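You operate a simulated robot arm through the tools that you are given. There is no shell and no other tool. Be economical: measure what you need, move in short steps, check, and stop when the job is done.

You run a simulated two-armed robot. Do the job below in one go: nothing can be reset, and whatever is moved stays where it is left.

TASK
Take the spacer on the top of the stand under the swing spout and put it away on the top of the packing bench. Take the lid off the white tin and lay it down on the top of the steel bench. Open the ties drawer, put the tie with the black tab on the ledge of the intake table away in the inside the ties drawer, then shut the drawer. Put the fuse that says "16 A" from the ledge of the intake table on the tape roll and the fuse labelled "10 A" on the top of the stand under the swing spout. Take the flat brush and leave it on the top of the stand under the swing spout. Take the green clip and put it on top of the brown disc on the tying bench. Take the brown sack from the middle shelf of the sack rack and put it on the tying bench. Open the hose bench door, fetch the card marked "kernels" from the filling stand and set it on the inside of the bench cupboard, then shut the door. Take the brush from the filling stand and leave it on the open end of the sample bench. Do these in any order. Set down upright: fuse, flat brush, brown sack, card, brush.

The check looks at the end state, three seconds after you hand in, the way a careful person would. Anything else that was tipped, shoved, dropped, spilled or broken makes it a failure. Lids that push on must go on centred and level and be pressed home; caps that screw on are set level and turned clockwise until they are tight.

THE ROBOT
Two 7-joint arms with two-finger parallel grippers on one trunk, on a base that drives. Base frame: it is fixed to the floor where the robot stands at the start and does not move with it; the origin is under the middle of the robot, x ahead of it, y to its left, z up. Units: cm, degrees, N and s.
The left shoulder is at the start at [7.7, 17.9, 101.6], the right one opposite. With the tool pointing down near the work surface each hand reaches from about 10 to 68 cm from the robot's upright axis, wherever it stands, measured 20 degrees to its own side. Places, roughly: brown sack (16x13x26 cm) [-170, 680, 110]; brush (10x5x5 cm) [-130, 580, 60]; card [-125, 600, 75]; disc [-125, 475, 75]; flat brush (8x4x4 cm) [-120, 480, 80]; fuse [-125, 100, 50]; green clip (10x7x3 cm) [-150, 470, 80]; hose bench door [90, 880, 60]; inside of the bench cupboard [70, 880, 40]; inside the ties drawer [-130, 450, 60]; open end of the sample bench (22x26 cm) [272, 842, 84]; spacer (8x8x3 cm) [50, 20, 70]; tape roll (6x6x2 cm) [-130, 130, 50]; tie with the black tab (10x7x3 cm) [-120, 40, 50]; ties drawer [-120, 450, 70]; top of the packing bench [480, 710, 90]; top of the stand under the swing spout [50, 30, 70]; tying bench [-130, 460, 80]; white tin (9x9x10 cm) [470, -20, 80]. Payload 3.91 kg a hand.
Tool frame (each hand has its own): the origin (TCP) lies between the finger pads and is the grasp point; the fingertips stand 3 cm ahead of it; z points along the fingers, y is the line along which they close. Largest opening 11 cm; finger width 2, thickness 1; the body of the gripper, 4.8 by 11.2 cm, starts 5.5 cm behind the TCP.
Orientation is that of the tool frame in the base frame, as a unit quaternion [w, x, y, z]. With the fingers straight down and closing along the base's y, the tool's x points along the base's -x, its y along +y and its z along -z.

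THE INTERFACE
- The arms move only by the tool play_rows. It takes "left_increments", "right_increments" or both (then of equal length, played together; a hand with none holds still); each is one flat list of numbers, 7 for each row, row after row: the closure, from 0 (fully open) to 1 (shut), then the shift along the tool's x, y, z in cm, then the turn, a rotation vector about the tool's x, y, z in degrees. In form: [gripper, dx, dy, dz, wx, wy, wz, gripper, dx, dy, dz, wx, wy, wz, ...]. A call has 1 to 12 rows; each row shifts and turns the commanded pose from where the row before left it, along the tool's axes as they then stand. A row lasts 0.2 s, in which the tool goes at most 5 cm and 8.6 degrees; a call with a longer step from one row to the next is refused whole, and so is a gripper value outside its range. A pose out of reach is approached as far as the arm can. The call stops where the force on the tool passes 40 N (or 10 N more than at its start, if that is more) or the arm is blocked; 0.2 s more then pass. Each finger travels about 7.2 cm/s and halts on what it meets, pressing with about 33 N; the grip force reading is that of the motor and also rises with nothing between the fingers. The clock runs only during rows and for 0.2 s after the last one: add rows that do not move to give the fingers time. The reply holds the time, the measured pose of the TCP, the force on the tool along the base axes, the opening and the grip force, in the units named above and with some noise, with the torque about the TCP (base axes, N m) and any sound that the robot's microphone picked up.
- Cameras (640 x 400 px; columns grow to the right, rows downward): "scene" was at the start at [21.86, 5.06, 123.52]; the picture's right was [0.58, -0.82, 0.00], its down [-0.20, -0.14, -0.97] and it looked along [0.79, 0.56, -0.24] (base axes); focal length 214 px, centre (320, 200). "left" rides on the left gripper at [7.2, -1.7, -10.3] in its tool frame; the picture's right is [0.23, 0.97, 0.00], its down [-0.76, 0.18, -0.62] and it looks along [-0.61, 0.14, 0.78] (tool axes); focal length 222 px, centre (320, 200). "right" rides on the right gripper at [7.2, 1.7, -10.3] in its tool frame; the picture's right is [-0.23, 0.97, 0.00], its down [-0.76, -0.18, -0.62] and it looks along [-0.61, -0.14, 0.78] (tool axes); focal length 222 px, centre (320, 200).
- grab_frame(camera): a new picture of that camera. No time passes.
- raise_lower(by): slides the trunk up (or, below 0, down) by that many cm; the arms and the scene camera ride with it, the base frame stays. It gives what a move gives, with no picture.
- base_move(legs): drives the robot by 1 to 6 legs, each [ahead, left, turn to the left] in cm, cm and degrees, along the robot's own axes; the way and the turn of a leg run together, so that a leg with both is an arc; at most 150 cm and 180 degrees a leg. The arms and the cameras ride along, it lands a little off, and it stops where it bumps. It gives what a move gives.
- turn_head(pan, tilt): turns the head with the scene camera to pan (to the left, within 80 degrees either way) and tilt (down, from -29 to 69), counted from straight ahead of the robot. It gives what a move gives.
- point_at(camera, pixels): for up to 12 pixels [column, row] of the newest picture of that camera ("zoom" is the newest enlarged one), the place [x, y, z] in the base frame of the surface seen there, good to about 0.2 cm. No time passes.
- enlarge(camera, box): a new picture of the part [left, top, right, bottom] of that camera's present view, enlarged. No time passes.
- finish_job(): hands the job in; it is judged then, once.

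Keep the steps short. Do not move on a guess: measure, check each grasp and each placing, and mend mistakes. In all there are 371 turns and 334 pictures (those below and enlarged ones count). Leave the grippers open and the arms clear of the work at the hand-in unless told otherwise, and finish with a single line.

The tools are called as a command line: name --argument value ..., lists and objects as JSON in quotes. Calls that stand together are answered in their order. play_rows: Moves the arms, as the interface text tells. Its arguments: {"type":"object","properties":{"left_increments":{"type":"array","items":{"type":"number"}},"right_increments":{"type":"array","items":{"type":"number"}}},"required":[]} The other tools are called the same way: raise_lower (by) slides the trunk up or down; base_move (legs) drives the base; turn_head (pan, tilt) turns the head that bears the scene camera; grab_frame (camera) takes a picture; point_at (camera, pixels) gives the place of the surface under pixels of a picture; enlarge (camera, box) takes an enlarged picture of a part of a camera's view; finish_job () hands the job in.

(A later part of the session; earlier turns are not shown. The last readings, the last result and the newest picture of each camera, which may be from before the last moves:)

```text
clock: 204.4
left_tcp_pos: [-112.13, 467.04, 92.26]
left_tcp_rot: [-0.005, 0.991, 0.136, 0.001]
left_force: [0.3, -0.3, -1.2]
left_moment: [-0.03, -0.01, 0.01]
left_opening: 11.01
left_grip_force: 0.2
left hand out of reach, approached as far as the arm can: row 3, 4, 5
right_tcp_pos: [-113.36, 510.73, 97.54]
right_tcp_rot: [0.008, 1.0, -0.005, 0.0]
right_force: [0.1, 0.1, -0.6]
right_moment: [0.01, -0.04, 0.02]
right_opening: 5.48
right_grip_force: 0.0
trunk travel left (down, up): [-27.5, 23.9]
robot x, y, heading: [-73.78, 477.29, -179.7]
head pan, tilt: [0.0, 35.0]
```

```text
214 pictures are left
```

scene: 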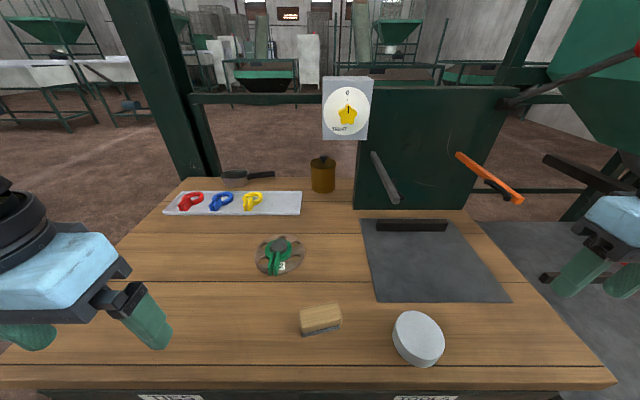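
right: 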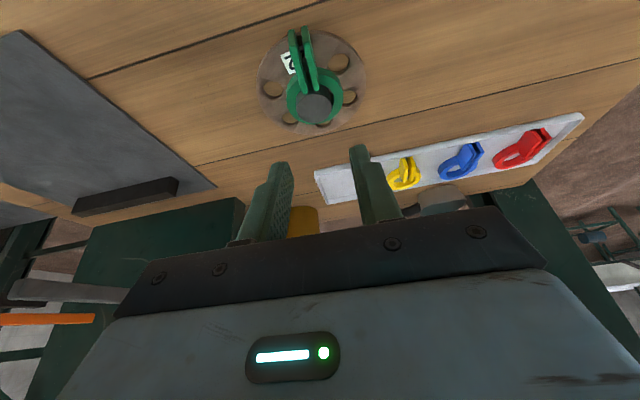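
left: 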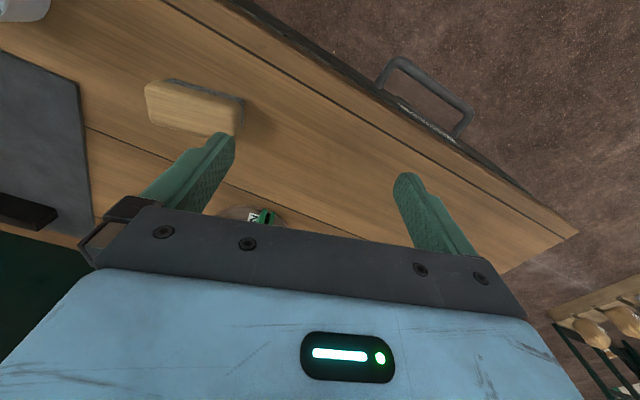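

The left hand cannot reach further right; I shift the base 10 to the right (pulling the right hand back first).

play_rows --right_increments '[0.5, 4.5, 1, 0, 0, 0, 0, 0.5, 4.5, 1, 0, 0, 0, 0, 0.5, 3, 1, 0, 0, 0, 0]'

base_move --legs '[[0, -10.2, 0]]'

grab_frame --camera "left"

point_at --camera "left" --pixels '[[320, 105], [280, 110], [360, 115], [320, 85], [320, 130]]'

```text
clock: 205.2
left_tcp_pos: [-112.04, 467.1, 92.3]
left_tcp_rot: [-0.004, 0.991, 0.135, 0.001]
left_force: [0.7, -0.3, 0.8]
left_moment: [0.04, -0.01, -0.03]
left_opening: 11.0
left_grip_force: 0.2
right_tcp_pos: [-101.88, 507.81, 97.95]
right_tcp_rot: [0.008, 1.0, -0.005, 0.001]
right_force: [-0.7, 0.5, 0.2]
right_moment: [0.0, 0.01, 0.01]
right_opening: 5.52
right_grip_force: 0.0
right hand out of reach, approached as far as the arm can: row 3
trunk travel left (down, up): [-27.5, 23.9]
robot x, y, heading: [-74.07, 477.68, -179.9]
head pan, tilt: [0.0, 35.0]
```

```text
clock: 206.8
left_tcp_pos: [-112.14, 477.29, 92.3]
left_tcp_rot: [-0.005, 0.991, 0.134, 0.001]
left_force: [-0.1, -0.6, 0.2]
left_moment: [0.0, 0.03, -0.01]
left_opening: 11.0
left_grip_force: 0.0
right_tcp_pos: [-101.92, 518.14, 97.94]
right_tcp_rot: [0.009, 1.0, -0.005, 0.001]
right_force: [-0.3, -0.1, 0.3]
right_moment: [-0.02, -0.01, -0.02]
right_opening: 5.51
right_grip_force: 0.1
trunk travel left (down, up): [-27.5, 23.9]
robot x, y, heading: [-74.0, 487.56, -180.1]
head pan, tilt: [0.0, 35.0]
```

```text
213 pictures are left
```

left: 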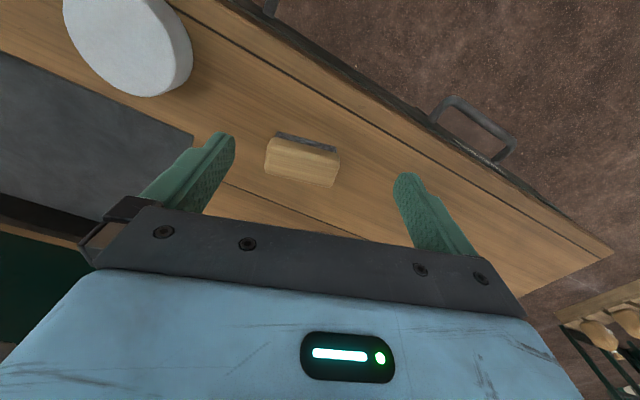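

```text
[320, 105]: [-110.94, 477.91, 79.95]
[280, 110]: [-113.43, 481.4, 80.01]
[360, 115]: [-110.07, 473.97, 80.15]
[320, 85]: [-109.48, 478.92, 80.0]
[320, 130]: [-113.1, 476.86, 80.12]
```

point_at --camera "left" --pixels '[[302, 163], [266, 140], [338, 155], [266, 172], [334, 184], [302, 145]]'

```text
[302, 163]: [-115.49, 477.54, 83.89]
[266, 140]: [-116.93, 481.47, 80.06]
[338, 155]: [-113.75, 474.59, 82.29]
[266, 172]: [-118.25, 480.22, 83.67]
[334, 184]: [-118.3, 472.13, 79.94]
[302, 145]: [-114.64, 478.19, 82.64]
```

I shift 3.5 forward over the brush and go down to z≈84, then close.

play_rows --left_increments '[0, -3.37, -0.93, 0, 0, 0, 0, 0, 0, 0, 4, 0, 0, 0, 0, 0, 0, 3, 0, 0, 0, 0, 0, 0, 1.3, 0, 0, 0, 1, 0, 0, 0, 0, 0, 0, 1, 0, 0, 0, 0, 0, 0, 1, 0, 0, 0, 0, 0, 0]'

enlarge --camera "left" --box '[200, 100, 440, 250]'

```text
clock: 208.4
left_tcp_pos: [-115.78, 476.92, 83.97]
left_tcp_rot: [-0.005, 0.991, 0.134, 0.002]
left_force: [-1.1, -0.2, 1.1]
left_moment: [0.01, 0.07, 0.0]
left_opening: 7.17
left_grip_force: 33.1
left hand out of reach, approached as far as the arm can: row 1
right_tcp_pos: [-101.98, 518.16, 97.98]
right_tcp_rot: [0.008, 1.0, -0.005, 0.001]
right_force: [-0.3, -1.2, -0.1]
right_moment: [0.0, -0.03, 0.02]
right_opening: 5.48
right_grip_force: 0.1
trunk travel left (down, up): [-27.5, 23.9]
robot x, y, heading: [-73.67, 487.46, -179.5]
head pan, tilt: [0.0, 35.0]
```

```text
2.67 times, centred on (320, 175) of left
```

zoom: 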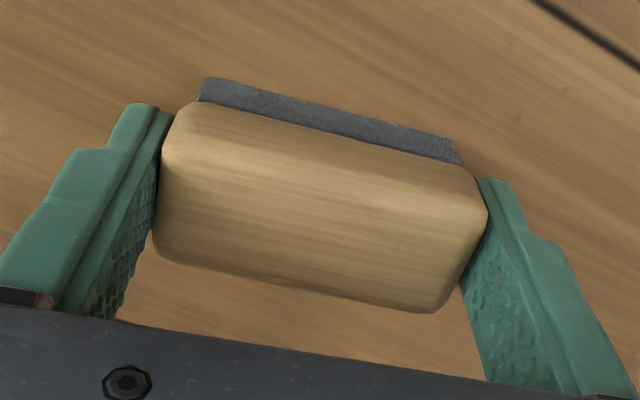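

Held (7.17). I lift it, straighten the hand, back away from the bench and drive south.

play_rows --left_increments '[1, 0, 0, -4.5, 0, 0, 0, 1, 0, 0, -4.5, 0, 0, 0, 1, 0, 0, -4.5, 0, 0, 7.7, 1, 0, -1, -2.5, 0, 0, 7.7]'

base_move --legs '[[-35, 0, 0], [0, 0, 90], [150, 0, 0], [150, 0, 0], [150, 0, 0]]'

turn_head --pan 40 --tilt 25

grab_frame --camera "scene"

```text
clock: 209.4
left_tcp_pos: [-116.53, 475.79, 100.26]
left_tcp_rot: [-0.005, 1.0, -0.001, 0.0]
left_force: [0.2, 0.0, -1.0]
left_moment: [0.03, 0.0, -0.01]
left_opening: 7.17
left_grip_force: 32.7
left hand out of reach, approached as far as the arm can: row 3, 4
right_tcp_pos: [-101.96, 518.08, 98.01]
right_tcp_rot: [0.007, 1.0, -0.005, 0.001]
right_force: [0.1, -0.2, -0.1]
right_moment: [0.01, -0.01, 0.0]
right_opening: 5.52
right_grip_force: 0.0
trunk travel left (down, up): [-27.5, 23.9]
robot x, y, heading: [-73.83, 487.31, -180.0]
head pan, tilt: [0.0, 35.0]
```

```text
clock: 236.6
left_tcp_pos: [-32.56, -6.86, 100.29]
left_tcp_rot: [-0.004, 0.71, 0.704, -0.004]
left_force: [0.0, 0.2, -0.6]
left_moment: [0.0, -0.01, -0.01]
left_opening: 7.14
left_grip_force: 33.1
right_tcp_pos: [-74.72, 8.08, 97.95]
right_tcp_rot: [0.006, 0.714, 0.7, 0.007]
right_force: [0.4, 0.1, -0.5]
right_moment: [0.04, 0.02, -0.02]
right_opening: 5.49
right_grip_force: 0.1
trunk travel left (down, up): [-27.5, 23.9]
robot x, y, heading: [-43.69, 36.06, -90.6]
head pan, tilt: [0.0, 35.0]
```

```text
clock: 237.7
left_tcp_pos: [-32.45, -6.88, 100.27]
left_tcp_rot: [-0.003, 0.71, 0.704, -0.003]
left_force: [-0.3, 0.4, -0.9]
left_moment: [-0.02, 0.02, 0.02]
left_opening: 7.14
left_grip_force: 33.3
right_tcp_pos: [-74.65, 8.08, 98.0]
right_tcp_rot: [0.005, 0.713, 0.701, 0.006]
right_force: [-0.2, 0.5, -0.8]
right_moment: [0.0, -0.02, -0.02]
right_opening: 5.47
right_grip_force: 0.2
trunk travel left (down, up): [-27.5, 23.9]
robot x, y, heading: [-43.81, 36.04, -90.6]
head pan, tilt: [40.0, 25.0]
```

```text
211 pictures are left
```

scene: 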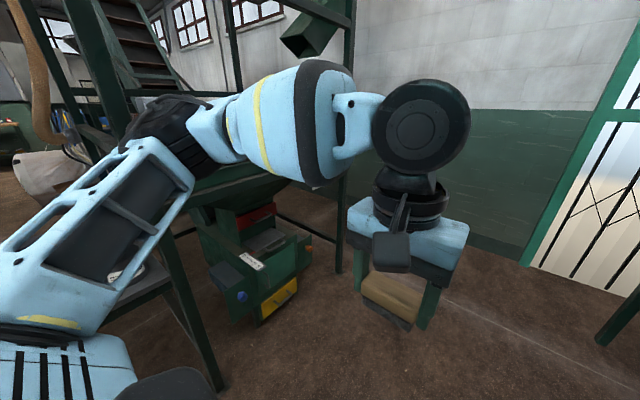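

I turn to face the stand and line up at y≈9.

base_move --legs '[[0, 0, 90.6], [0, -27, 0]]'

turn_head --pan 15 --tilt 35

grab_frame --camera "scene"

```text
clock: 244.5
left_tcp_pos: [-0.87, 21.66, 100.24]
left_tcp_rot: [0.0, -0.006, 1.0, -0.005]
left_force: [0.0, -0.3, -1.0]
left_moment: [0.01, 0.01, -0.01]
left_opening: 7.12
left_grip_force: 32.7
right_tcp_pos: [-14.93, -20.65, 98.0]
right_tcp_rot: [-0.001, -0.002, 1.0, 0.008]
right_force: [0.8, 0.6, -0.3]
right_moment: [0.01, 0.01, -0.01]
right_opening: 5.5
right_grip_force: 0.1
trunk travel left (down, up): [-27.5, 23.9]
robot x, y, heading: [-43.72, 9.72, 0.8]
head pan, tilt: [40.0, 25.0]
```

```text
clock: 245.4
left_tcp_pos: [-0.9, 21.69, 100.28]
left_tcp_rot: [0.0, -0.006, 1.0, -0.004]
left_force: [-0.6, -0.3, -0.4]
left_moment: [-0.02, -0.01, -0.01]
left_opening: 7.15
left_grip_force: 33.0
right_tcp_pos: [-14.92, -20.68, 97.88]
right_tcp_rot: [-0.001, -0.003, 1.0, 0.008]
right_force: [-0.2, 0.1, 0.6]
right_moment: [-0.01, 0.01, -0.02]
right_opening: 5.47
right_grip_force: 0.0
trunk travel left (down, up): [-27.5, 23.9]
robot x, y, heading: [-43.65, 9.36, 0.8]
head pan, tilt: [15.0, 35.0]
```

```text
210 pictures are left
```

scene: 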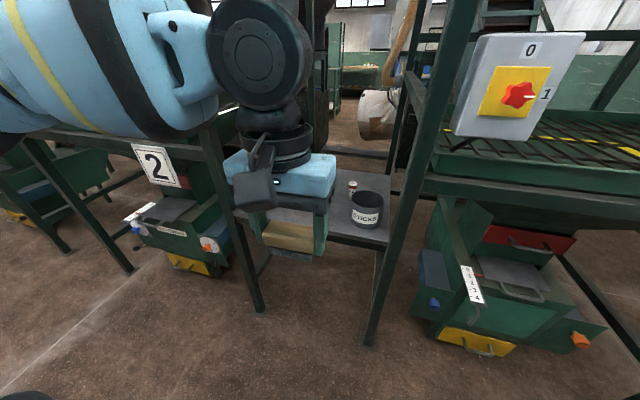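

Before driving in, I move the left hand 5 cm to the right and the right hand 10 to the right for clearance.

play_rows --left_increments '[1, 0, -2.5, 1, 0, 0, 0, 1, 0, -2.5, 1, 0, 0, 0, 1, 0, 0, 1, 0, 0, 0]' --right_increments '[0.5, 0, -4, 0, 0, 0, 0, 0.5, 0, -4, 0, 0, 0, 0, 0.5, 0, -2, 0, 0, 0, 0]'

base_move --legs '[[41, 0, -0.8]]'

grab_frame --camera "scene"

grab_frame --camera "left"

```text
clock: 246.2
left_tcp_pos: [-0.66, 21.53, 98.9]
left_tcp_rot: [0.0, -0.006, 1.0, -0.005]
left_force: [-0.7, 0.5, -1.4]
left_moment: [-0.01, 0.01, -0.01]
left_opening: 7.14
left_grip_force: 33.0
left hand out of reach, approached as far as the arm can: row 1, 2
right_tcp_pos: [-14.82, -30.71, 97.82]
right_tcp_rot: [0.0, -0.001, 1.0, 0.007]
right_force: [-0.4, 0.6, -0.5]
right_moment: [-0.02, -0.01, 0.03]
right_opening: 5.5
right_grip_force: 0.0
trunk travel left (down, up): [-27.5, 23.9]
robot x, y, heading: [-43.55, 9.47, 0.6]
head pan, tilt: [15.0, 35.0]
```

```text
clock: 248.6
left_tcp_pos: [38.04, 21.14, 99.33]
left_tcp_rot: [0.003, 0.001, 1.0, -0.005]
left_force: [-0.2, 1.0, -0.1]
left_moment: [-0.04, -0.01, 0.01]
left_opening: 7.16
left_grip_force: 32.4
right_tcp_pos: [23.18, -30.95, 97.99]
right_tcp_rot: [0.003, 0.005, 1.0, 0.008]
right_force: [0.9, 0.2, 0.0]
right_moment: [0.02, -0.01, -0.01]
right_opening: 5.49
right_grip_force: 0.1
trunk travel left (down, up): [-27.5, 23.9]
robot x, y, heading: [-4.2, 9.66, -0.1]
head pan, tilt: [15.0, 35.0]
stopped in leg 1: the robot was blocked; the commanded pose is now the measured one
```

```text
209 pictures are left
```

scene: 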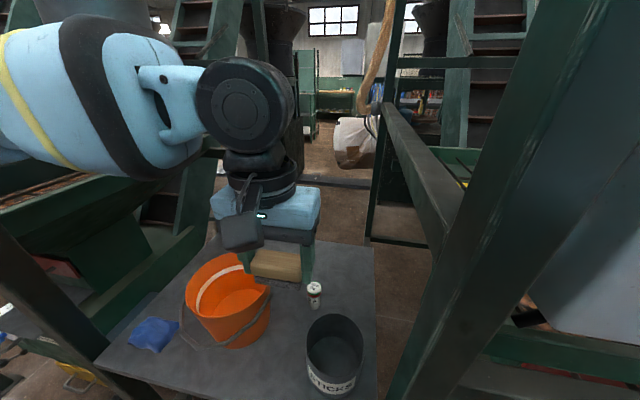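

```text
208 pictures are left
```

left: 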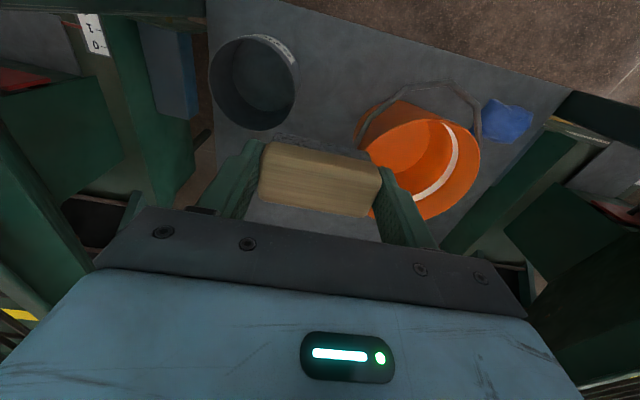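

The base stopped slightly early at x≈-4. I check for contact: look at the spout/pipe beside the left forearm.

turn_head --pan 40 --tilt 5

grab_frame --camera "scene"

point_at --camera "scene" --pixels '[[150, 50], [200, 50], [200, 100], [250, 100], [250, 150], [100, 150]]'

```text
clock: 249.6
left_tcp_pos: [38.88, 21.15, 99.16]
left_tcp_rot: [-0.001, 0.001, 1.0, -0.005]
left_force: [0.7, 0.4, -0.9]
left_moment: [-0.02, -0.01, -0.02]
left_opening: 7.14
left_grip_force: 32.8
right_tcp_pos: [24.0, -30.81, 97.7]
right_tcp_rot: [-0.001, 0.005, 1.0, 0.008]
right_force: [-0.5, 0.6, -0.1]
right_moment: [-0.01, -0.02, -0.02]
right_opening: 5.5
right_grip_force: 0.0
trunk travel left (down, up): [-27.5, 23.9]
robot x, y, heading: [-4.19, 9.57, -0.1]
head pan, tilt: [40.0, 5.0]
```

```text
207 pictures are left
```

scene: 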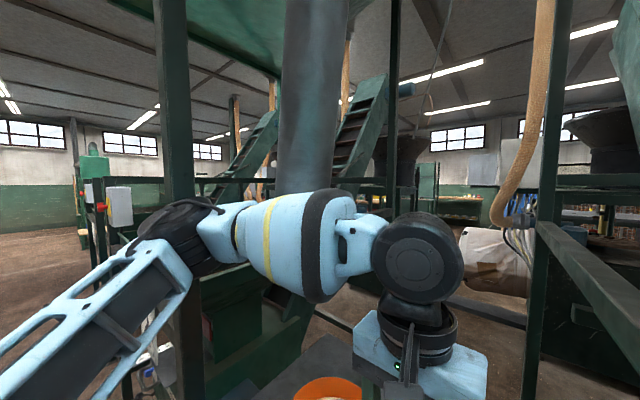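

```text
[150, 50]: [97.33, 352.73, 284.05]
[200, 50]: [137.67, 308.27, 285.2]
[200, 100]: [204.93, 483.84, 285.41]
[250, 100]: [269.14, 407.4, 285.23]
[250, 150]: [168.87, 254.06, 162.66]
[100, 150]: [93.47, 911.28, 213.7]
```

point_at --camera "scene" --pixels '[[315, 20], [285, 100], [315, 100], [345, 100], [310, 170], [280, 170], [340, 170], [300, 200], [330, 230]]'

```text
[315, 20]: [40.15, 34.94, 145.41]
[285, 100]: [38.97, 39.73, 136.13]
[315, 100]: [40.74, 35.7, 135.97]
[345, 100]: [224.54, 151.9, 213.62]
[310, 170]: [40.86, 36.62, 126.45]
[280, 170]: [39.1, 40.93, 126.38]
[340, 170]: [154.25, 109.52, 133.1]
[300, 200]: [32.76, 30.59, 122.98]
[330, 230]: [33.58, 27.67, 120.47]
```

The forearm touches the hanging spout and has swung it a little. I back up 12 cm at once and look whether it hangs back.

base_move --legs '[[-12, 0, 0]]'

grab_frame --camera "scene"

point_at --camera "scene" --pixels '[[300, 20], [300, 60], [300, 100], [280, 100], [320, 100], [300, 160], [330, 160]]'

```text
clock: 250.8
left_tcp_pos: [26.98, 21.09, 98.97]
left_tcp_rot: [0.0, -0.001, 1.0, -0.006]
left_force: [-0.5, 0.1, 0.3]
left_moment: [0.0, -0.02, -0.02]
left_opening: 7.15
left_grip_force: 32.7
right_tcp_pos: [12.2, -30.79, 97.75]
right_tcp_rot: [-0.001, 0.005, 1.0, 0.008]
right_force: [0.1, -0.3, -0.2]
right_moment: [0.04, -0.04, 0.01]
right_opening: 5.51
right_grip_force: 0.1
trunk travel left (down, up): [-27.5, 23.9]
robot x, y, heading: [-16.14, 9.67, 0.1]
head pan, tilt: [40.0, 5.0]
```

```text
206 pictures are left
```

scene: 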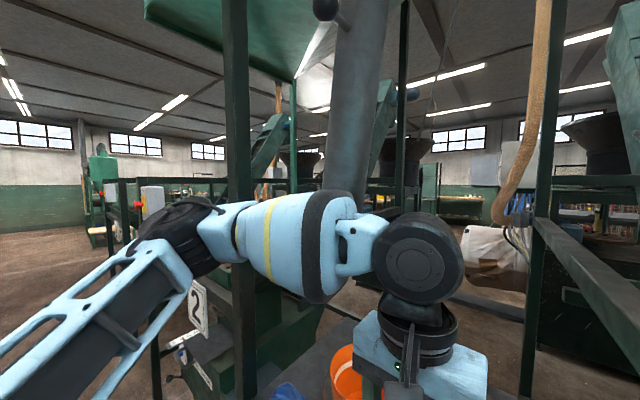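

```text
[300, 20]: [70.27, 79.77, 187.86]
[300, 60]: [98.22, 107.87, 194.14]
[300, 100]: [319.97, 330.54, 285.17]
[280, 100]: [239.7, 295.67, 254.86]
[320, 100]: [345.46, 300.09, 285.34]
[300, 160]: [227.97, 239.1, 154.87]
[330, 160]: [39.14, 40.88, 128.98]
```

point_at --camera "scene" --pixels '[[365, 20], [358, 60], [352, 100], [345, 140], [340, 180], [335, 100], [370, 100], [325, 10], [225, 100]]'

turn_head --pan 40 --tilt -25

grab_frame --camera "scene"

```text
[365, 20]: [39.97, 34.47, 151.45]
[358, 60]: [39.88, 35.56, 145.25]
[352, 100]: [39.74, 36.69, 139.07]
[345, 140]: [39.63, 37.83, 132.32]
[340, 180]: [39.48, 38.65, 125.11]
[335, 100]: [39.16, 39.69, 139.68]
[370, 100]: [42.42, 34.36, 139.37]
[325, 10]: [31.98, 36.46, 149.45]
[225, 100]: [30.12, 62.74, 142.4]
```

```text
clock: 251.8
left_tcp_pos: [26.96, 21.16, 99.04]
left_tcp_rot: [-0.001, 0.0, 1.0, -0.005]
left_force: [0.5, 0.2, -0.5]
left_moment: [0.02, 0.01, 0.0]
left_opening: 7.13
left_grip_force: 32.6
right_tcp_pos: [12.19, -30.75, 97.69]
right_tcp_rot: [-0.001, 0.005, 1.0, 0.007]
right_force: [-0.1, 1.0, -0.3]
right_moment: [0.02, -0.02, 0.02]
right_opening: 5.51
right_grip_force: 0.0
trunk travel left (down, up): [-27.5, 23.9]
robot x, y, heading: [-16.2, 9.85, 0.1]
head pan, tilt: [40.0, -25.0]
```

```text
205 pictures are left
```

scene: 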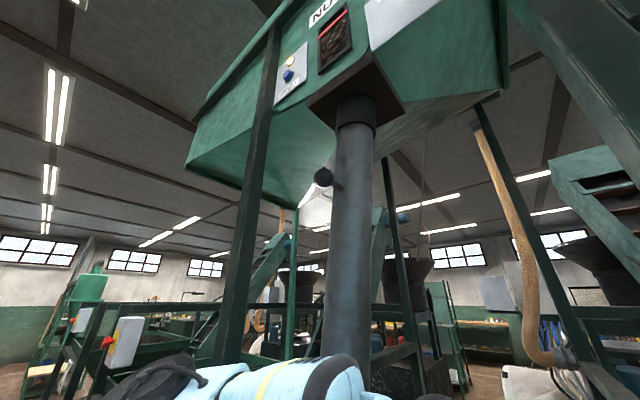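

The spout hangs from a hinge and has been swung about 9° toward +y; I will set it back after placing the brush. I lower the trunk 13 so the forearm passes below it, and shift 3 to the right.

raise_lower --by -13

base_move --legs '[[0, -3.5, 0]]'

turn_head --pan 30 --tilt 25

grab_frame --camera "scene"

grab_frame --camera "left"

```text
clock: 253.3
left_tcp_pos: [27.04, 21.16, 86.09]
left_tcp_rot: [0.0, 0.0, 1.0, -0.005]
left_force: [-0.3, -0.3, -0.8]
left_moment: [-0.04, 0.03, 0.02]
left_opening: 7.12
left_grip_force: 32.6
right_tcp_pos: [12.07, -30.68, 84.83]
right_tcp_rot: [-0.001, 0.004, 1.0, 0.008]
right_force: [0.1, -0.6, -0.5]
right_moment: [-0.03, 0.04, -0.03]
right_opening: 5.5
right_grip_force: 0.1
trunk travel left (down, up): [-14.5, 36.9]
robot x, y, heading: [-16.14, 9.81, 0.0]
head pan, tilt: [40.0, -25.0]
```

```text
clock: 254.3
left_tcp_pos: [27.06, 17.65, 86.08]
left_tcp_rot: [0.0, 0.0, 1.0, -0.004]
left_force: [-0.1, 0.2, -0.3]
left_moment: [0.0, 0.0, 0.0]
left_opening: 7.15
left_grip_force: 32.8
right_tcp_pos: [12.09, -34.25, 84.76]
right_tcp_rot: [0.0, 0.004, 1.0, 0.007]
right_force: [0.3, -0.4, -0.7]
right_moment: [0.02, 0.04, -0.03]
right_opening: 5.51
right_grip_force: 0.0
trunk travel left (down, up): [-14.5, 36.9]
robot x, y, heading: [-15.56, 6.54, 0.3]
head pan, tilt: [40.0, -25.0]
```

```text
clock: 255.5
left_tcp_pos: [26.88, 17.74, 85.98]
left_tcp_rot: [0.0, -0.001, 1.0, -0.006]
left_force: [-0.2, -0.6, -0.3]
left_moment: [0.01, -0.04, 0.0]
left_opening: 7.14
left_grip_force: 32.7
right_tcp_pos: [12.27, -34.26, 84.66]
right_tcp_rot: [-0.001, 0.005, 1.0, 0.008]
right_force: [1.2, 0.0, -0.4]
right_moment: [0.05, 0.03, 0.0]
right_opening: 5.5
right_grip_force: 0.0
trunk travel left (down, up): [-14.5, 36.9]
robot x, y, heading: [-15.95, 6.43, -0.0]
head pan, tilt: [30.0, 25.0]
```

```text
204 pictures are left
```

scene: 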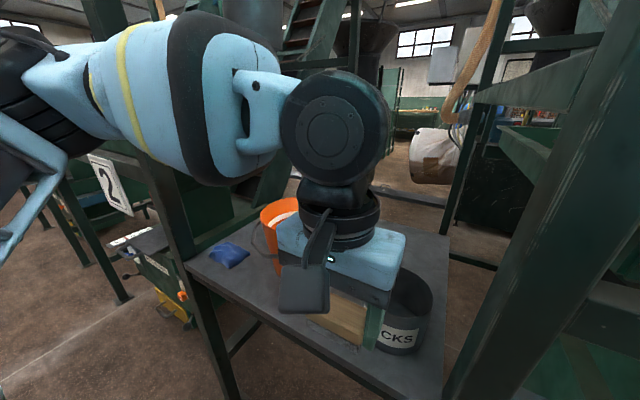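

```text
203 pictures are left
```

left: 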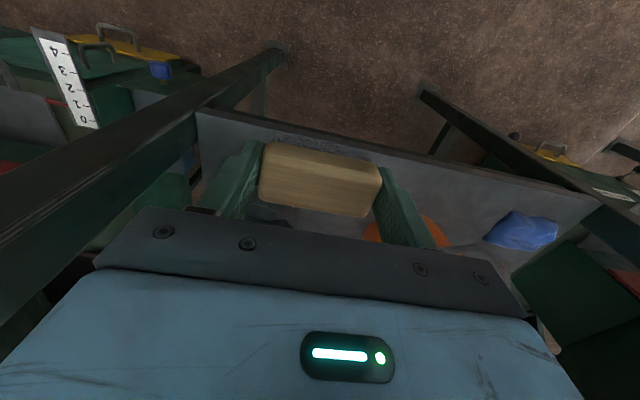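

I drive in 11 cm and check.

base_move --legs '[[11.5, 0, 0]]'

grab_frame --camera "left"

grab_frame --camera "scene"

```text
clock: 256.9
left_tcp_pos: [37.93, 18.06, 86.45]
left_tcp_rot: [0.004, -0.001, 1.0, -0.005]
left_force: [0.0, -0.2, -0.9]
left_moment: [0.0, -0.03, 0.01]
left_opening: 7.13
left_grip_force: 33.0
right_tcp_pos: [23.25, -33.96, 85.12]
right_tcp_rot: [0.003, 0.003, 1.0, 0.007]
right_force: [-0.5, -0.6, -0.5]
right_moment: [-0.01, 0.05, 0.0]
right_opening: 5.52
right_grip_force: 0.0
trunk travel left (down, up): [-14.5, 36.9]
robot x, y, heading: [-4.22, 6.66, -0.0]
head pan, tilt: [30.0, 25.0]
stopped in leg 1: the robot was blocked; the commanded pose is now the measured one
```

```text
202 pictures are left
```

left: 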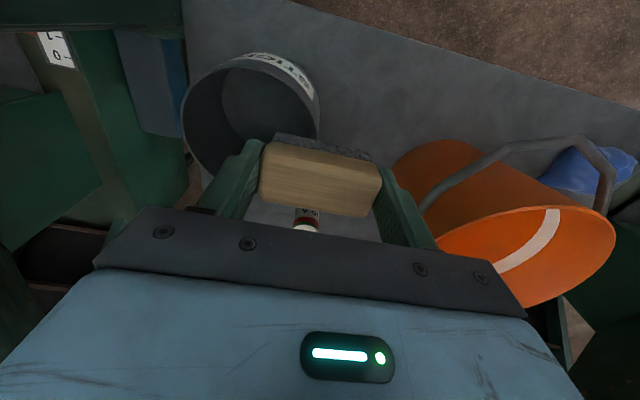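

```text
201 pictures are left
```

scene: 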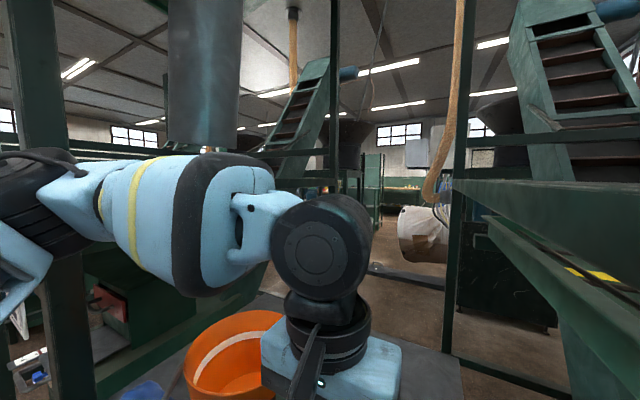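

At x≈-4 the base meets something as before; fine. I extend the hand over the fuse to [57.5,25] and look.

play_rows --left_increments '[1, -4, 0, 0, 0, 0, 0, 1, -4, 0, 0, 0, 0, 0, 1, -4, 0, 0, 0, 0, 0, 1, -4, 0, 0, 0, 0, 0, 1, -3.4, 3.4, 0, 0, 0, 0, 1, 0, 3.5, 0, 0, 0, 0]'

grab_frame --camera "left"

grab_frame --camera "scene"

```text
clock: 258.3
left_tcp_pos: [51.48, 27.7, 86.67]
left_tcp_rot: [0.004, -0.001, 1.0, -0.006]
left_force: [0.1, -0.3, -0.3]
left_moment: [-0.02, -0.01, 0.0]
left_opening: 7.13
left_grip_force: 32.4
left hand out of reach, approached as far as the arm can: row 2, 3, 4
right_tcp_pos: [23.22, -33.92, 85.03]
right_tcp_rot: [0.003, 0.004, 1.0, 0.006]
right_force: [-0.1, 0.0, 0.2]
right_moment: [-0.03, -0.01, -0.02]
right_opening: 5.49
right_grip_force: 0.0
trunk travel left (down, up): [-14.5, 36.9]
robot x, y, heading: [-4.26, 5.97, 0.0]
head pan, tilt: [30.0, 25.0]
```

```text
200 pictures are left
```

left: 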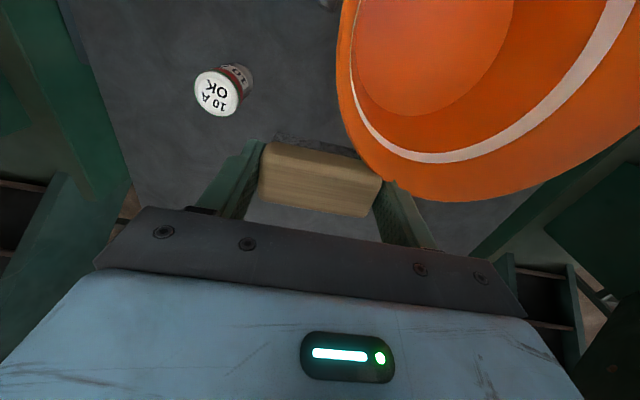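

```text
199 pictures are left
```

scene: 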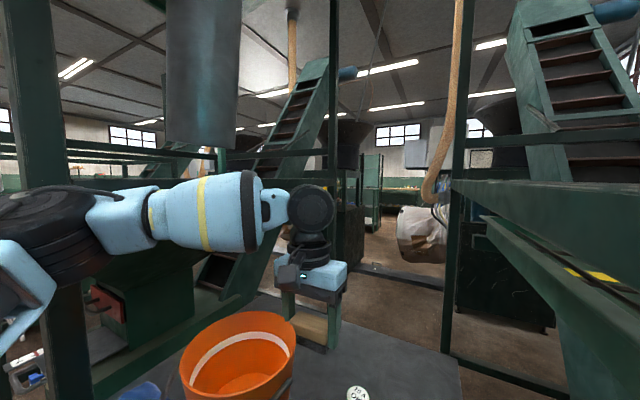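

Reach ended at x 51.5 because the wrist is high. I move slightly away from the bucket (y 25), lower to z≈81.5, then extend forward.

play_rows --left_increments '[1, 0, -2.7, 0, 0, 0, 0, 1, 0, 0, 2.5, 0, 0, 0, 1, 0, 0, 2.5, 0, 0, 0, 1, -2, 0, 0, 0, 0, 0, 1, -2, 0, 0, 0, 0, 0, 1, -1.5, 0, 0, 0, 0, 0]'

grab_frame --camera "left"

```text
clock: 259.7
left_tcp_pos: [55.75, 25.12, 81.86]
left_tcp_rot: [0.004, -0.002, 1.0, -0.006]
left_force: [-0.1, 0.2, -1.0]
left_moment: [0.04, 0.0, 0.01]
left_opening: 7.13
left_grip_force: 33.1
left hand out of reach, approached as far as the arm can: row 6
right_tcp_pos: [23.2, -33.87, 85.03]
right_tcp_rot: [0.003, 0.003, 1.0, 0.008]
right_force: [0.2, -0.6, -0.4]
right_moment: [0.01, -0.03, 0.0]
right_opening: 5.52
right_grip_force: 0.0
trunk travel left (down, up): [-14.5, 36.9]
robot x, y, heading: [-4.24, 6.54, 0.3]
head pan, tilt: [30.0, 25.0]
```

```text
198 pictures are left
```

left: 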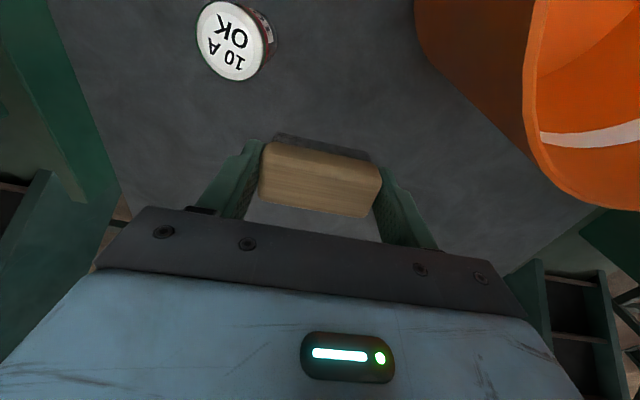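

Clear of bucket and fuse. I lower 5.4 and feel down.

play_rows --left_increments '[1, 0, 0, 3, 0, 0, 0, 1, 0, 0, 2.3, 0, 0, 0, 1, 0, 0, 0.4, 0, 0, 0, 1, 0, 0, 0.3, 0, 0, 0, 1, 0, 0, 0, 0, 0, 0]'

```text
clock: 260.9
left_tcp_pos: [55.77, 24.98, 76.0]
left_tcp_rot: [0.005, -0.001, 1.0, -0.006]
left_force: [0.0, 4.4, 10.0]
left_moment: [0.51, 0.14, -0.03]
left_opening: 7.14
left_grip_force: 32.8
right_tcp_pos: [23.26, -33.96, 84.94]
right_tcp_rot: [0.004, 0.004, 1.0, 0.007]
right_force: [0.7, 0.4, -0.1]
right_moment: [0.0, -0.04, -0.02]
right_opening: 5.49
right_grip_force: 0.1
trunk travel left (down, up): [-14.5, 36.9]
robot x, y, heading: [-4.2, 6.09, 0.3]
head pan, tilt: [30.0, 25.0]
```

Down on the surface. I open and rise.

play_rows --left_increments '[0.2, 0, 0, 0, 0, 0, 0, 0.1, 0, 0, 0, 0, 0, 0, 0.1, 0, 0, 0, 0, 0, 0, 0.1, 0, 0, -3, 0, 0, 0, 0.1, 0, 0, -4, 0, 0, 0]'

grab_frame --camera "left"

grab_frame --camera "scene"

```text
clock: 262.1
left_tcp_pos: [55.79, 25.23, 83.17]
left_tcp_rot: [0.003, -0.002, 1.0, -0.006]
left_force: [-0.7, -0.2, 0.1]
left_moment: [0.02, 0.0, -0.01]
left_opening: 9.92
left_grip_force: 0.0
right_tcp_pos: [23.3, -33.91, 85.05]
right_tcp_rot: [0.004, 0.003, 1.0, 0.007]
right_force: [-0.1, -0.8, 1.0]
right_moment: [0.03, -0.02, 0.0]
right_opening: 5.48
right_grip_force: 0.0
trunk travel left (down, up): [-14.5, 36.9]
robot x, y, heading: [-3.9, 6.13, 0.0]
head pan, tilt: [30.0, 25.0]
```

```text
197 pictures are left
```

left: 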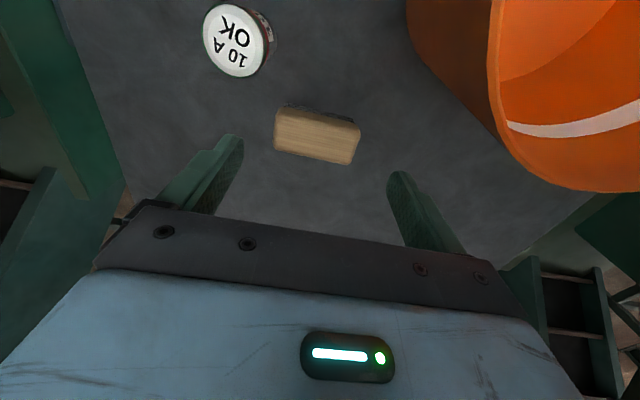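

```text
196 pictures are left
```

scene: 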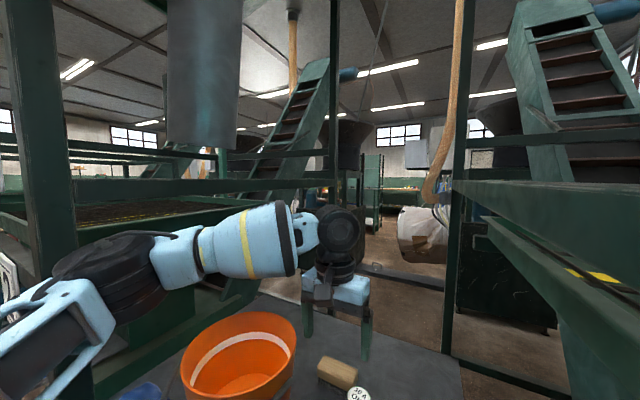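

The flat brush stands well. I retract the left hand (right first, then back) and measure the spout's lower end.

play_rows --left_increments '[0.5, 0, 0, -3, 0, 0, 0, 0.5, 0, -3.6, 0, 0, 0, 0, 0.5, 0, -3.6, 0, 0, 0, 0, 0.5, 4, 0, 0, 0, 0, 0, 0.5, 4, 0, 0, 0, 0, 0, 0.5, 4, 0, 0, 0, 0, 0, 0.5, 4, 0, 0, 0, 0, 0]'

turn_head --pan 50 --tilt 10

grab_frame --camera "scene"

```text
clock: 263.7
left_tcp_pos: [39.39, 25.6, 84.79]
left_tcp_rot: [0.004, -0.002, 1.0, -0.006]
left_force: [0.9, -1.3, 1.0]
left_moment: [0.03, 0.01, 0.02]
left_opening: 5.48
left_grip_force: 0.1
left hand out of reach, approached as far as the arm can: row 1, 2, 3
right_tcp_pos: [23.26, -33.99, 85.01]
right_tcp_rot: [0.004, 0.003, 1.0, 0.007]
right_force: [-0.4, 0.5, 0.3]
right_moment: [-0.01, -0.03, 0.01]
right_opening: 5.52
right_grip_force: 0.0
trunk travel left (down, up): [-14.5, 36.9]
robot x, y, heading: [-4.12, 6.3, 0.2]
head pan, tilt: [30.0, 25.0]
```

```text
clock: 264.6
left_tcp_pos: [39.81, 24.97, 84.75]
left_tcp_rot: [0.001, -0.001, 1.0, -0.002]
left_force: [0.2, 0.9, -0.1]
left_moment: [0.01, -0.01, 0.04]
left_opening: 5.5
left_grip_force: 0.0
right_tcp_pos: [23.59, -34.58, 84.5]
right_tcp_rot: [0.001, 0.004, 1.0, 0.011]
right_force: [-0.9, -0.1, 0.0]
right_moment: [0.02, 0.01, -0.04]
right_opening: 5.49
right_grip_force: 0.1
trunk travel left (down, up): [-14.5, 36.9]
robot x, y, heading: [-4.14, 6.62, -0.2]
head pan, tilt: [50.0, 10.0]
```

```text
195 pictures are left
```

scene: 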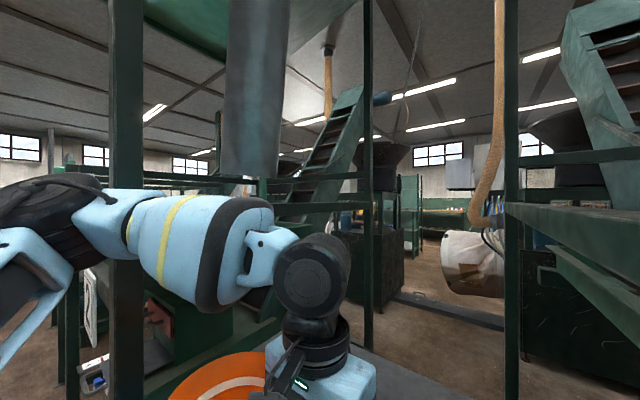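

The hand did not get sideways (out of reach) and passed close to the bucket. I check the bucket with the left camera.

grab_frame --camera "left"

point_at --camera "scene" --pixels '[[260, 50], [255, 100], [250, 150], [247, 172], [225, 150], [275, 150], [247, 178]]'

```text
194 pictures are left
```

left: 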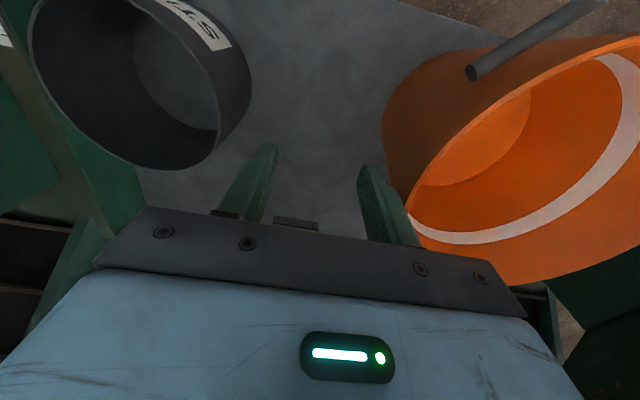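

```text
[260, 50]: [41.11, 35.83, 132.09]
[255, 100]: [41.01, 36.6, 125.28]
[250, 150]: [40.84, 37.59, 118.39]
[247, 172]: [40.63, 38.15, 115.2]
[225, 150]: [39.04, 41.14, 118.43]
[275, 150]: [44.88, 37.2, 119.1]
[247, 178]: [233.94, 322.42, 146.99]
```

The finger is right beside the bucket. I move the hand 6 cm right away from it, then lift, and measure the bucket.

play_rows --left_increments '[0.5, 0, -3, 0, 0, 0, 0, 0.5, 0, -3, 0, 0, 0, 0, 0.5, 0, 0, -3, 0, 0, 0]'

grab_frame --camera "left"

turn_head --pan 40 --tilt 50

grab_frame --camera "scene"

```text
clock: 265.4
left_tcp_pos: [40.02, 18.99, 87.73]
left_tcp_rot: [0.002, 0.0, 1.0, -0.001]
left_force: [-0.4, 0.2, -0.1]
left_moment: [-0.01, 0.0, 0.02]
left_opening: 5.5
left_grip_force: 0.0
right_tcp_pos: [23.6, -34.44, 84.53]
right_tcp_rot: [0.001, 0.003, 1.0, 0.011]
right_force: [-0.2, 0.2, 0.0]
right_moment: [0.01, -0.03, -0.02]
right_opening: 5.49
right_grip_force: 0.1
trunk travel left (down, up): [-14.5, 36.9]
robot x, y, heading: [-3.94, 6.42, 0.2]
head pan, tilt: [50.0, 10.0]
```

```text
193 pictures are left
```

left: 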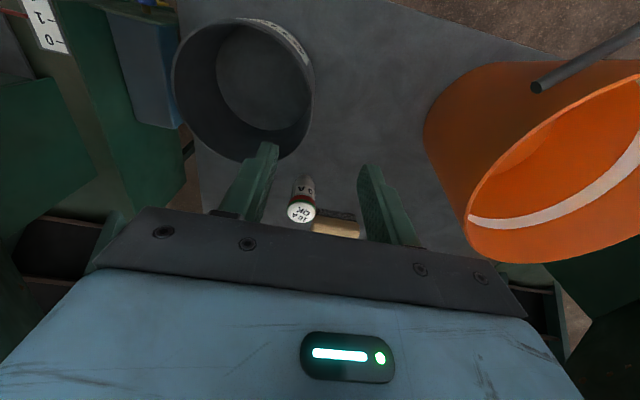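

```text
clock: 266.4
left_tcp_pos: [40.07, 19.26, 87.58]
left_tcp_rot: [0.002, -0.002, 1.0, -0.003]
left_force: [1.1, 0.8, 0.3]
left_moment: [0.01, 0.01, 0.02]
left_opening: 5.47
left_grip_force: 0.1
right_tcp_pos: [23.72, -34.31, 84.72]
right_tcp_rot: [0.001, 0.004, 1.0, 0.009]
right_force: [-0.8, -0.6, -0.4]
right_moment: [0.01, 0.0, 0.0]
right_opening: 5.49
right_grip_force: 0.1
trunk travel left (down, up): [-14.5, 36.9]
robot x, y, heading: [-4.36, 6.36, -0.0]
head pan, tilt: [40.0, 50.0]
```

```text
192 pictures are left
```

scene: 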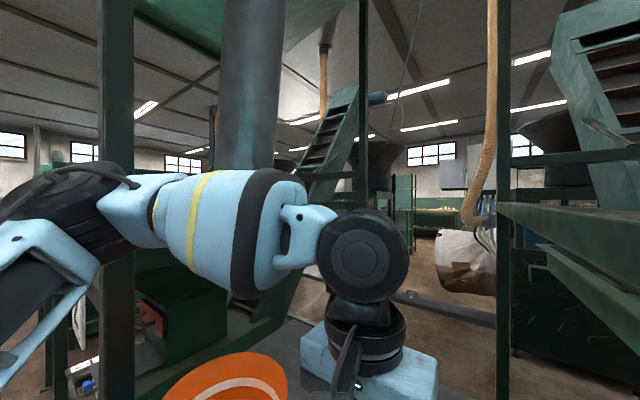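

point_at --camera "left" --pixels '[[440, 150], [430, 110], [460, 190], [470, 215], [466, 205], [500, 255], [560, 262], [520, 150], [450, 90], [540, 85]]'

```text
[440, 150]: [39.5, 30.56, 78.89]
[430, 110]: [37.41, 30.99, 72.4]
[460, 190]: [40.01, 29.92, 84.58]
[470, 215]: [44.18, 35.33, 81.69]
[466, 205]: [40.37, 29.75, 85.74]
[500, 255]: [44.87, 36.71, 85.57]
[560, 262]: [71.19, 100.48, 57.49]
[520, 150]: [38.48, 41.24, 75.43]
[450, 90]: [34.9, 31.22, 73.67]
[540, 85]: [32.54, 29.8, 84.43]
```

The bucket has been nudged a few cm. I back out to get a full view and measure.

base_move --legs '[[-38, 0, 0]]'

turn_head --pan 25 --tilt 15

grab_frame --camera "scene"

```text
clock: 268.8
left_tcp_pos: [2.7, 19.32, 87.55]
left_tcp_rot: [-0.001, -0.002, 1.0, -0.005]
left_force: [-0.8, 0.3, 0.5]
left_moment: [0.04, 0.01, 0.02]
left_opening: 5.51
left_grip_force: 0.1
right_tcp_pos: [-13.81, -34.12, 84.73]
right_tcp_rot: [-0.001, 0.004, 1.0, 0.008]
right_force: [-0.8, -0.3, 1.2]
right_moment: [0.01, -0.01, -0.03]
right_opening: 5.48
right_grip_force: 0.0
trunk travel left (down, up): [-14.5, 36.9]
robot x, y, heading: [-42.29, 6.24, 0.1]
head pan, tilt: [40.0, 50.0]
```

```text
clock: 269.8
left_tcp_pos: [2.79, 19.36, 87.44]
left_tcp_rot: [-0.001, 0.0, 1.0, -0.004]
left_force: [0.3, 0.5, 0.2]
left_moment: [0.02, -0.01, 0.01]
left_opening: 5.49
left_grip_force: 0.1
right_tcp_pos: [-13.78, -34.16, 84.69]
right_tcp_rot: [-0.001, 0.004, 1.0, 0.008]
right_force: [0.5, -0.1, 0.4]
right_moment: [0.03, 0.0, -0.01]
right_opening: 5.48
right_grip_force: 0.1
trunk travel left (down, up): [-14.5, 36.9]
robot x, y, heading: [-42.19, 6.2, 0.1]
head pan, tilt: [25.0, 15.0]
```

```text
191 pictures are left
```

scene: 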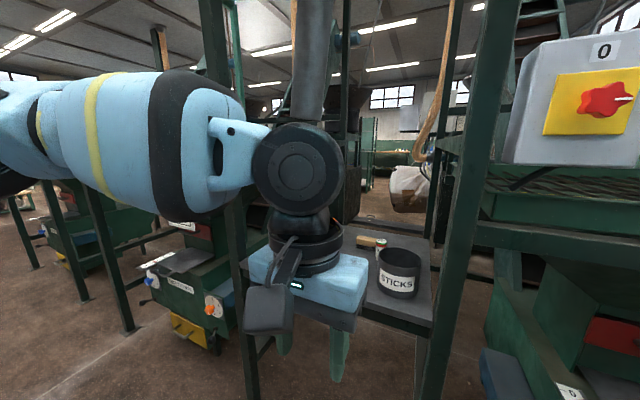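

My arm hides the stand. I raise the trunk 20 and shift 40 left for a clear view.

raise_lower --by 22

base_move --legs '[[0, 50, 0]]'

turn_head --pan -12 --tilt 25

grab_frame --camera "scene"

```text
clock: 272.2
left_tcp_pos: [2.87, 19.26, 109.36]
left_tcp_rot: [-0.001, -0.002, 1.0, -0.005]
left_force: [-0.8, 0.3, 0.4]
left_moment: [0.02, 0.04, 0.02]
left_opening: 5.48
left_grip_force: 0.1
right_tcp_pos: [-13.76, -34.25, 106.54]
right_tcp_rot: [0.0, 0.003, 1.0, 0.008]
right_force: [0.7, 0.6, 0.1]
right_moment: [-0.04, 0.0, -0.02]
right_opening: 5.48
right_grip_force: 0.0
trunk travel left (down, up): [-36.5, 14.9]
robot x, y, heading: [-41.97, 6.11, 0.1]
head pan, tilt: [25.0, 15.0]
```

```text
clock: 277.0
left_tcp_pos: [2.49, 68.94, 109.36]
left_tcp_rot: [-0.001, -0.003, 1.0, -0.005]
left_force: [-0.3, -0.1, -0.7]
left_moment: [0.01, -0.01, 0.01]
left_opening: 5.51
left_grip_force: 0.0
right_tcp_pos: [-13.9, 15.17, 106.72]
right_tcp_rot: [-0.001, 0.002, 1.0, 0.008]
right_force: [0.5, -0.8, -0.3]
right_moment: [-0.04, 0.02, 0.0]
right_opening: 5.5
right_grip_force: 0.1
trunk travel left (down, up): [-36.5, 14.9]
robot x, y, heading: [-42.07, 55.5, 0.8]
head pan, tilt: [25.0, 15.0]
```

```text
clock: 278.0
left_tcp_pos: [2.49, 68.77, 109.45]
left_tcp_rot: [-0.001, -0.004, 1.0, -0.005]
left_force: [0.4, 0.0, -0.1]
left_moment: [0.0, 0.02, 0.0]
left_opening: 5.52
left_grip_force: 0.0
right_tcp_pos: [-13.9, 15.18, 106.68]
right_tcp_rot: [-0.001, 0.001, 1.0, 0.008]
right_force: [0.0, 0.1, 1.0]
right_moment: [0.01, -0.01, 0.0]
right_opening: 5.48
right_grip_force: 0.2
trunk travel left (down, up): [-36.5, 14.9]
robot x, y, heading: [-41.69, 55.64, 0.7]
head pan, tilt: [-12.0, 25.0]
```

```text
190 pictures are left
```

scene: 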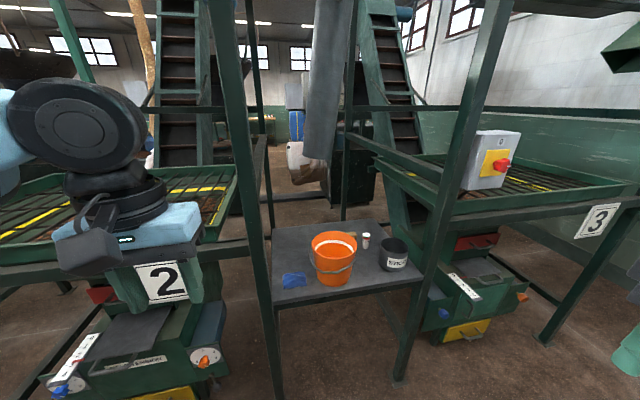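

Clear view now. I enlarge the stand and measure bucket, cloth, pot, and the spout.

enlarge --camera "scene" --box '[260, 210, 440, 310]'

point_at --camera "zoom" --pixels '[[180, 105], [345, 105], [265, 80], [265, 148], [200, 255], [330, 265], [260, 272], [115, 255], [470, 110], [372, 110], [325, 90]]'

point_at --camera "scene" --pixels '[[330, 10], [325, 60], [320, 110], [318, 150], [305, 150], [335, 130], [310, 60], [343, 60]]'

```text
3.56 times, centred on (350, 260) of scene
```

zoom: 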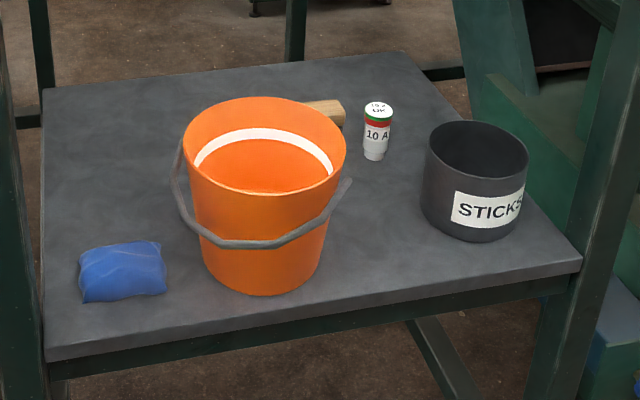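

```text
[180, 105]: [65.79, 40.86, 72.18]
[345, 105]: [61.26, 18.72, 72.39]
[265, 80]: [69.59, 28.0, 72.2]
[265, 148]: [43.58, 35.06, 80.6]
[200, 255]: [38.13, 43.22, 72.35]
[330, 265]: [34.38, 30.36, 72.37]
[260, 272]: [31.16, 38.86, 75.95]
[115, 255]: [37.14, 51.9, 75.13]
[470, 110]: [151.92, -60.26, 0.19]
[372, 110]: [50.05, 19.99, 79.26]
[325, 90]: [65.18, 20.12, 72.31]
```

```text
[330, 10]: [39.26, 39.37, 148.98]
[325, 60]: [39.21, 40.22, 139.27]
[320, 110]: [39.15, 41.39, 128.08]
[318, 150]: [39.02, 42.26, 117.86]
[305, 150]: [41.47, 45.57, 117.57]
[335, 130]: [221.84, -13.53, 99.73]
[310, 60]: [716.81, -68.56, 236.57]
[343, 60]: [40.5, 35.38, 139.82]
```

point_at --camera "zoom" --pixels '[[184, 150], [344, 155], [265, 99], [265, 191], [205, 115], [325, 118], [300, 186], [225, 184], [375, 152], [200, 200], [265, 290], [330, 110]]'

```text
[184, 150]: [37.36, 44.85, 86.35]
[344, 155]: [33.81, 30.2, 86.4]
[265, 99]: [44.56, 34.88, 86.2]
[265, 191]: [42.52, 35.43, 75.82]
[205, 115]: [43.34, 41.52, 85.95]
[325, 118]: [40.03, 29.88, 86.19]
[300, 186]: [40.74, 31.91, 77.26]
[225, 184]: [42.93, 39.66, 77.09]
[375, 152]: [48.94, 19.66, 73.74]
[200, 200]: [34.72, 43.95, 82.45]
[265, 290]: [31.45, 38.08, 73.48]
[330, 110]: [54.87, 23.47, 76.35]
```

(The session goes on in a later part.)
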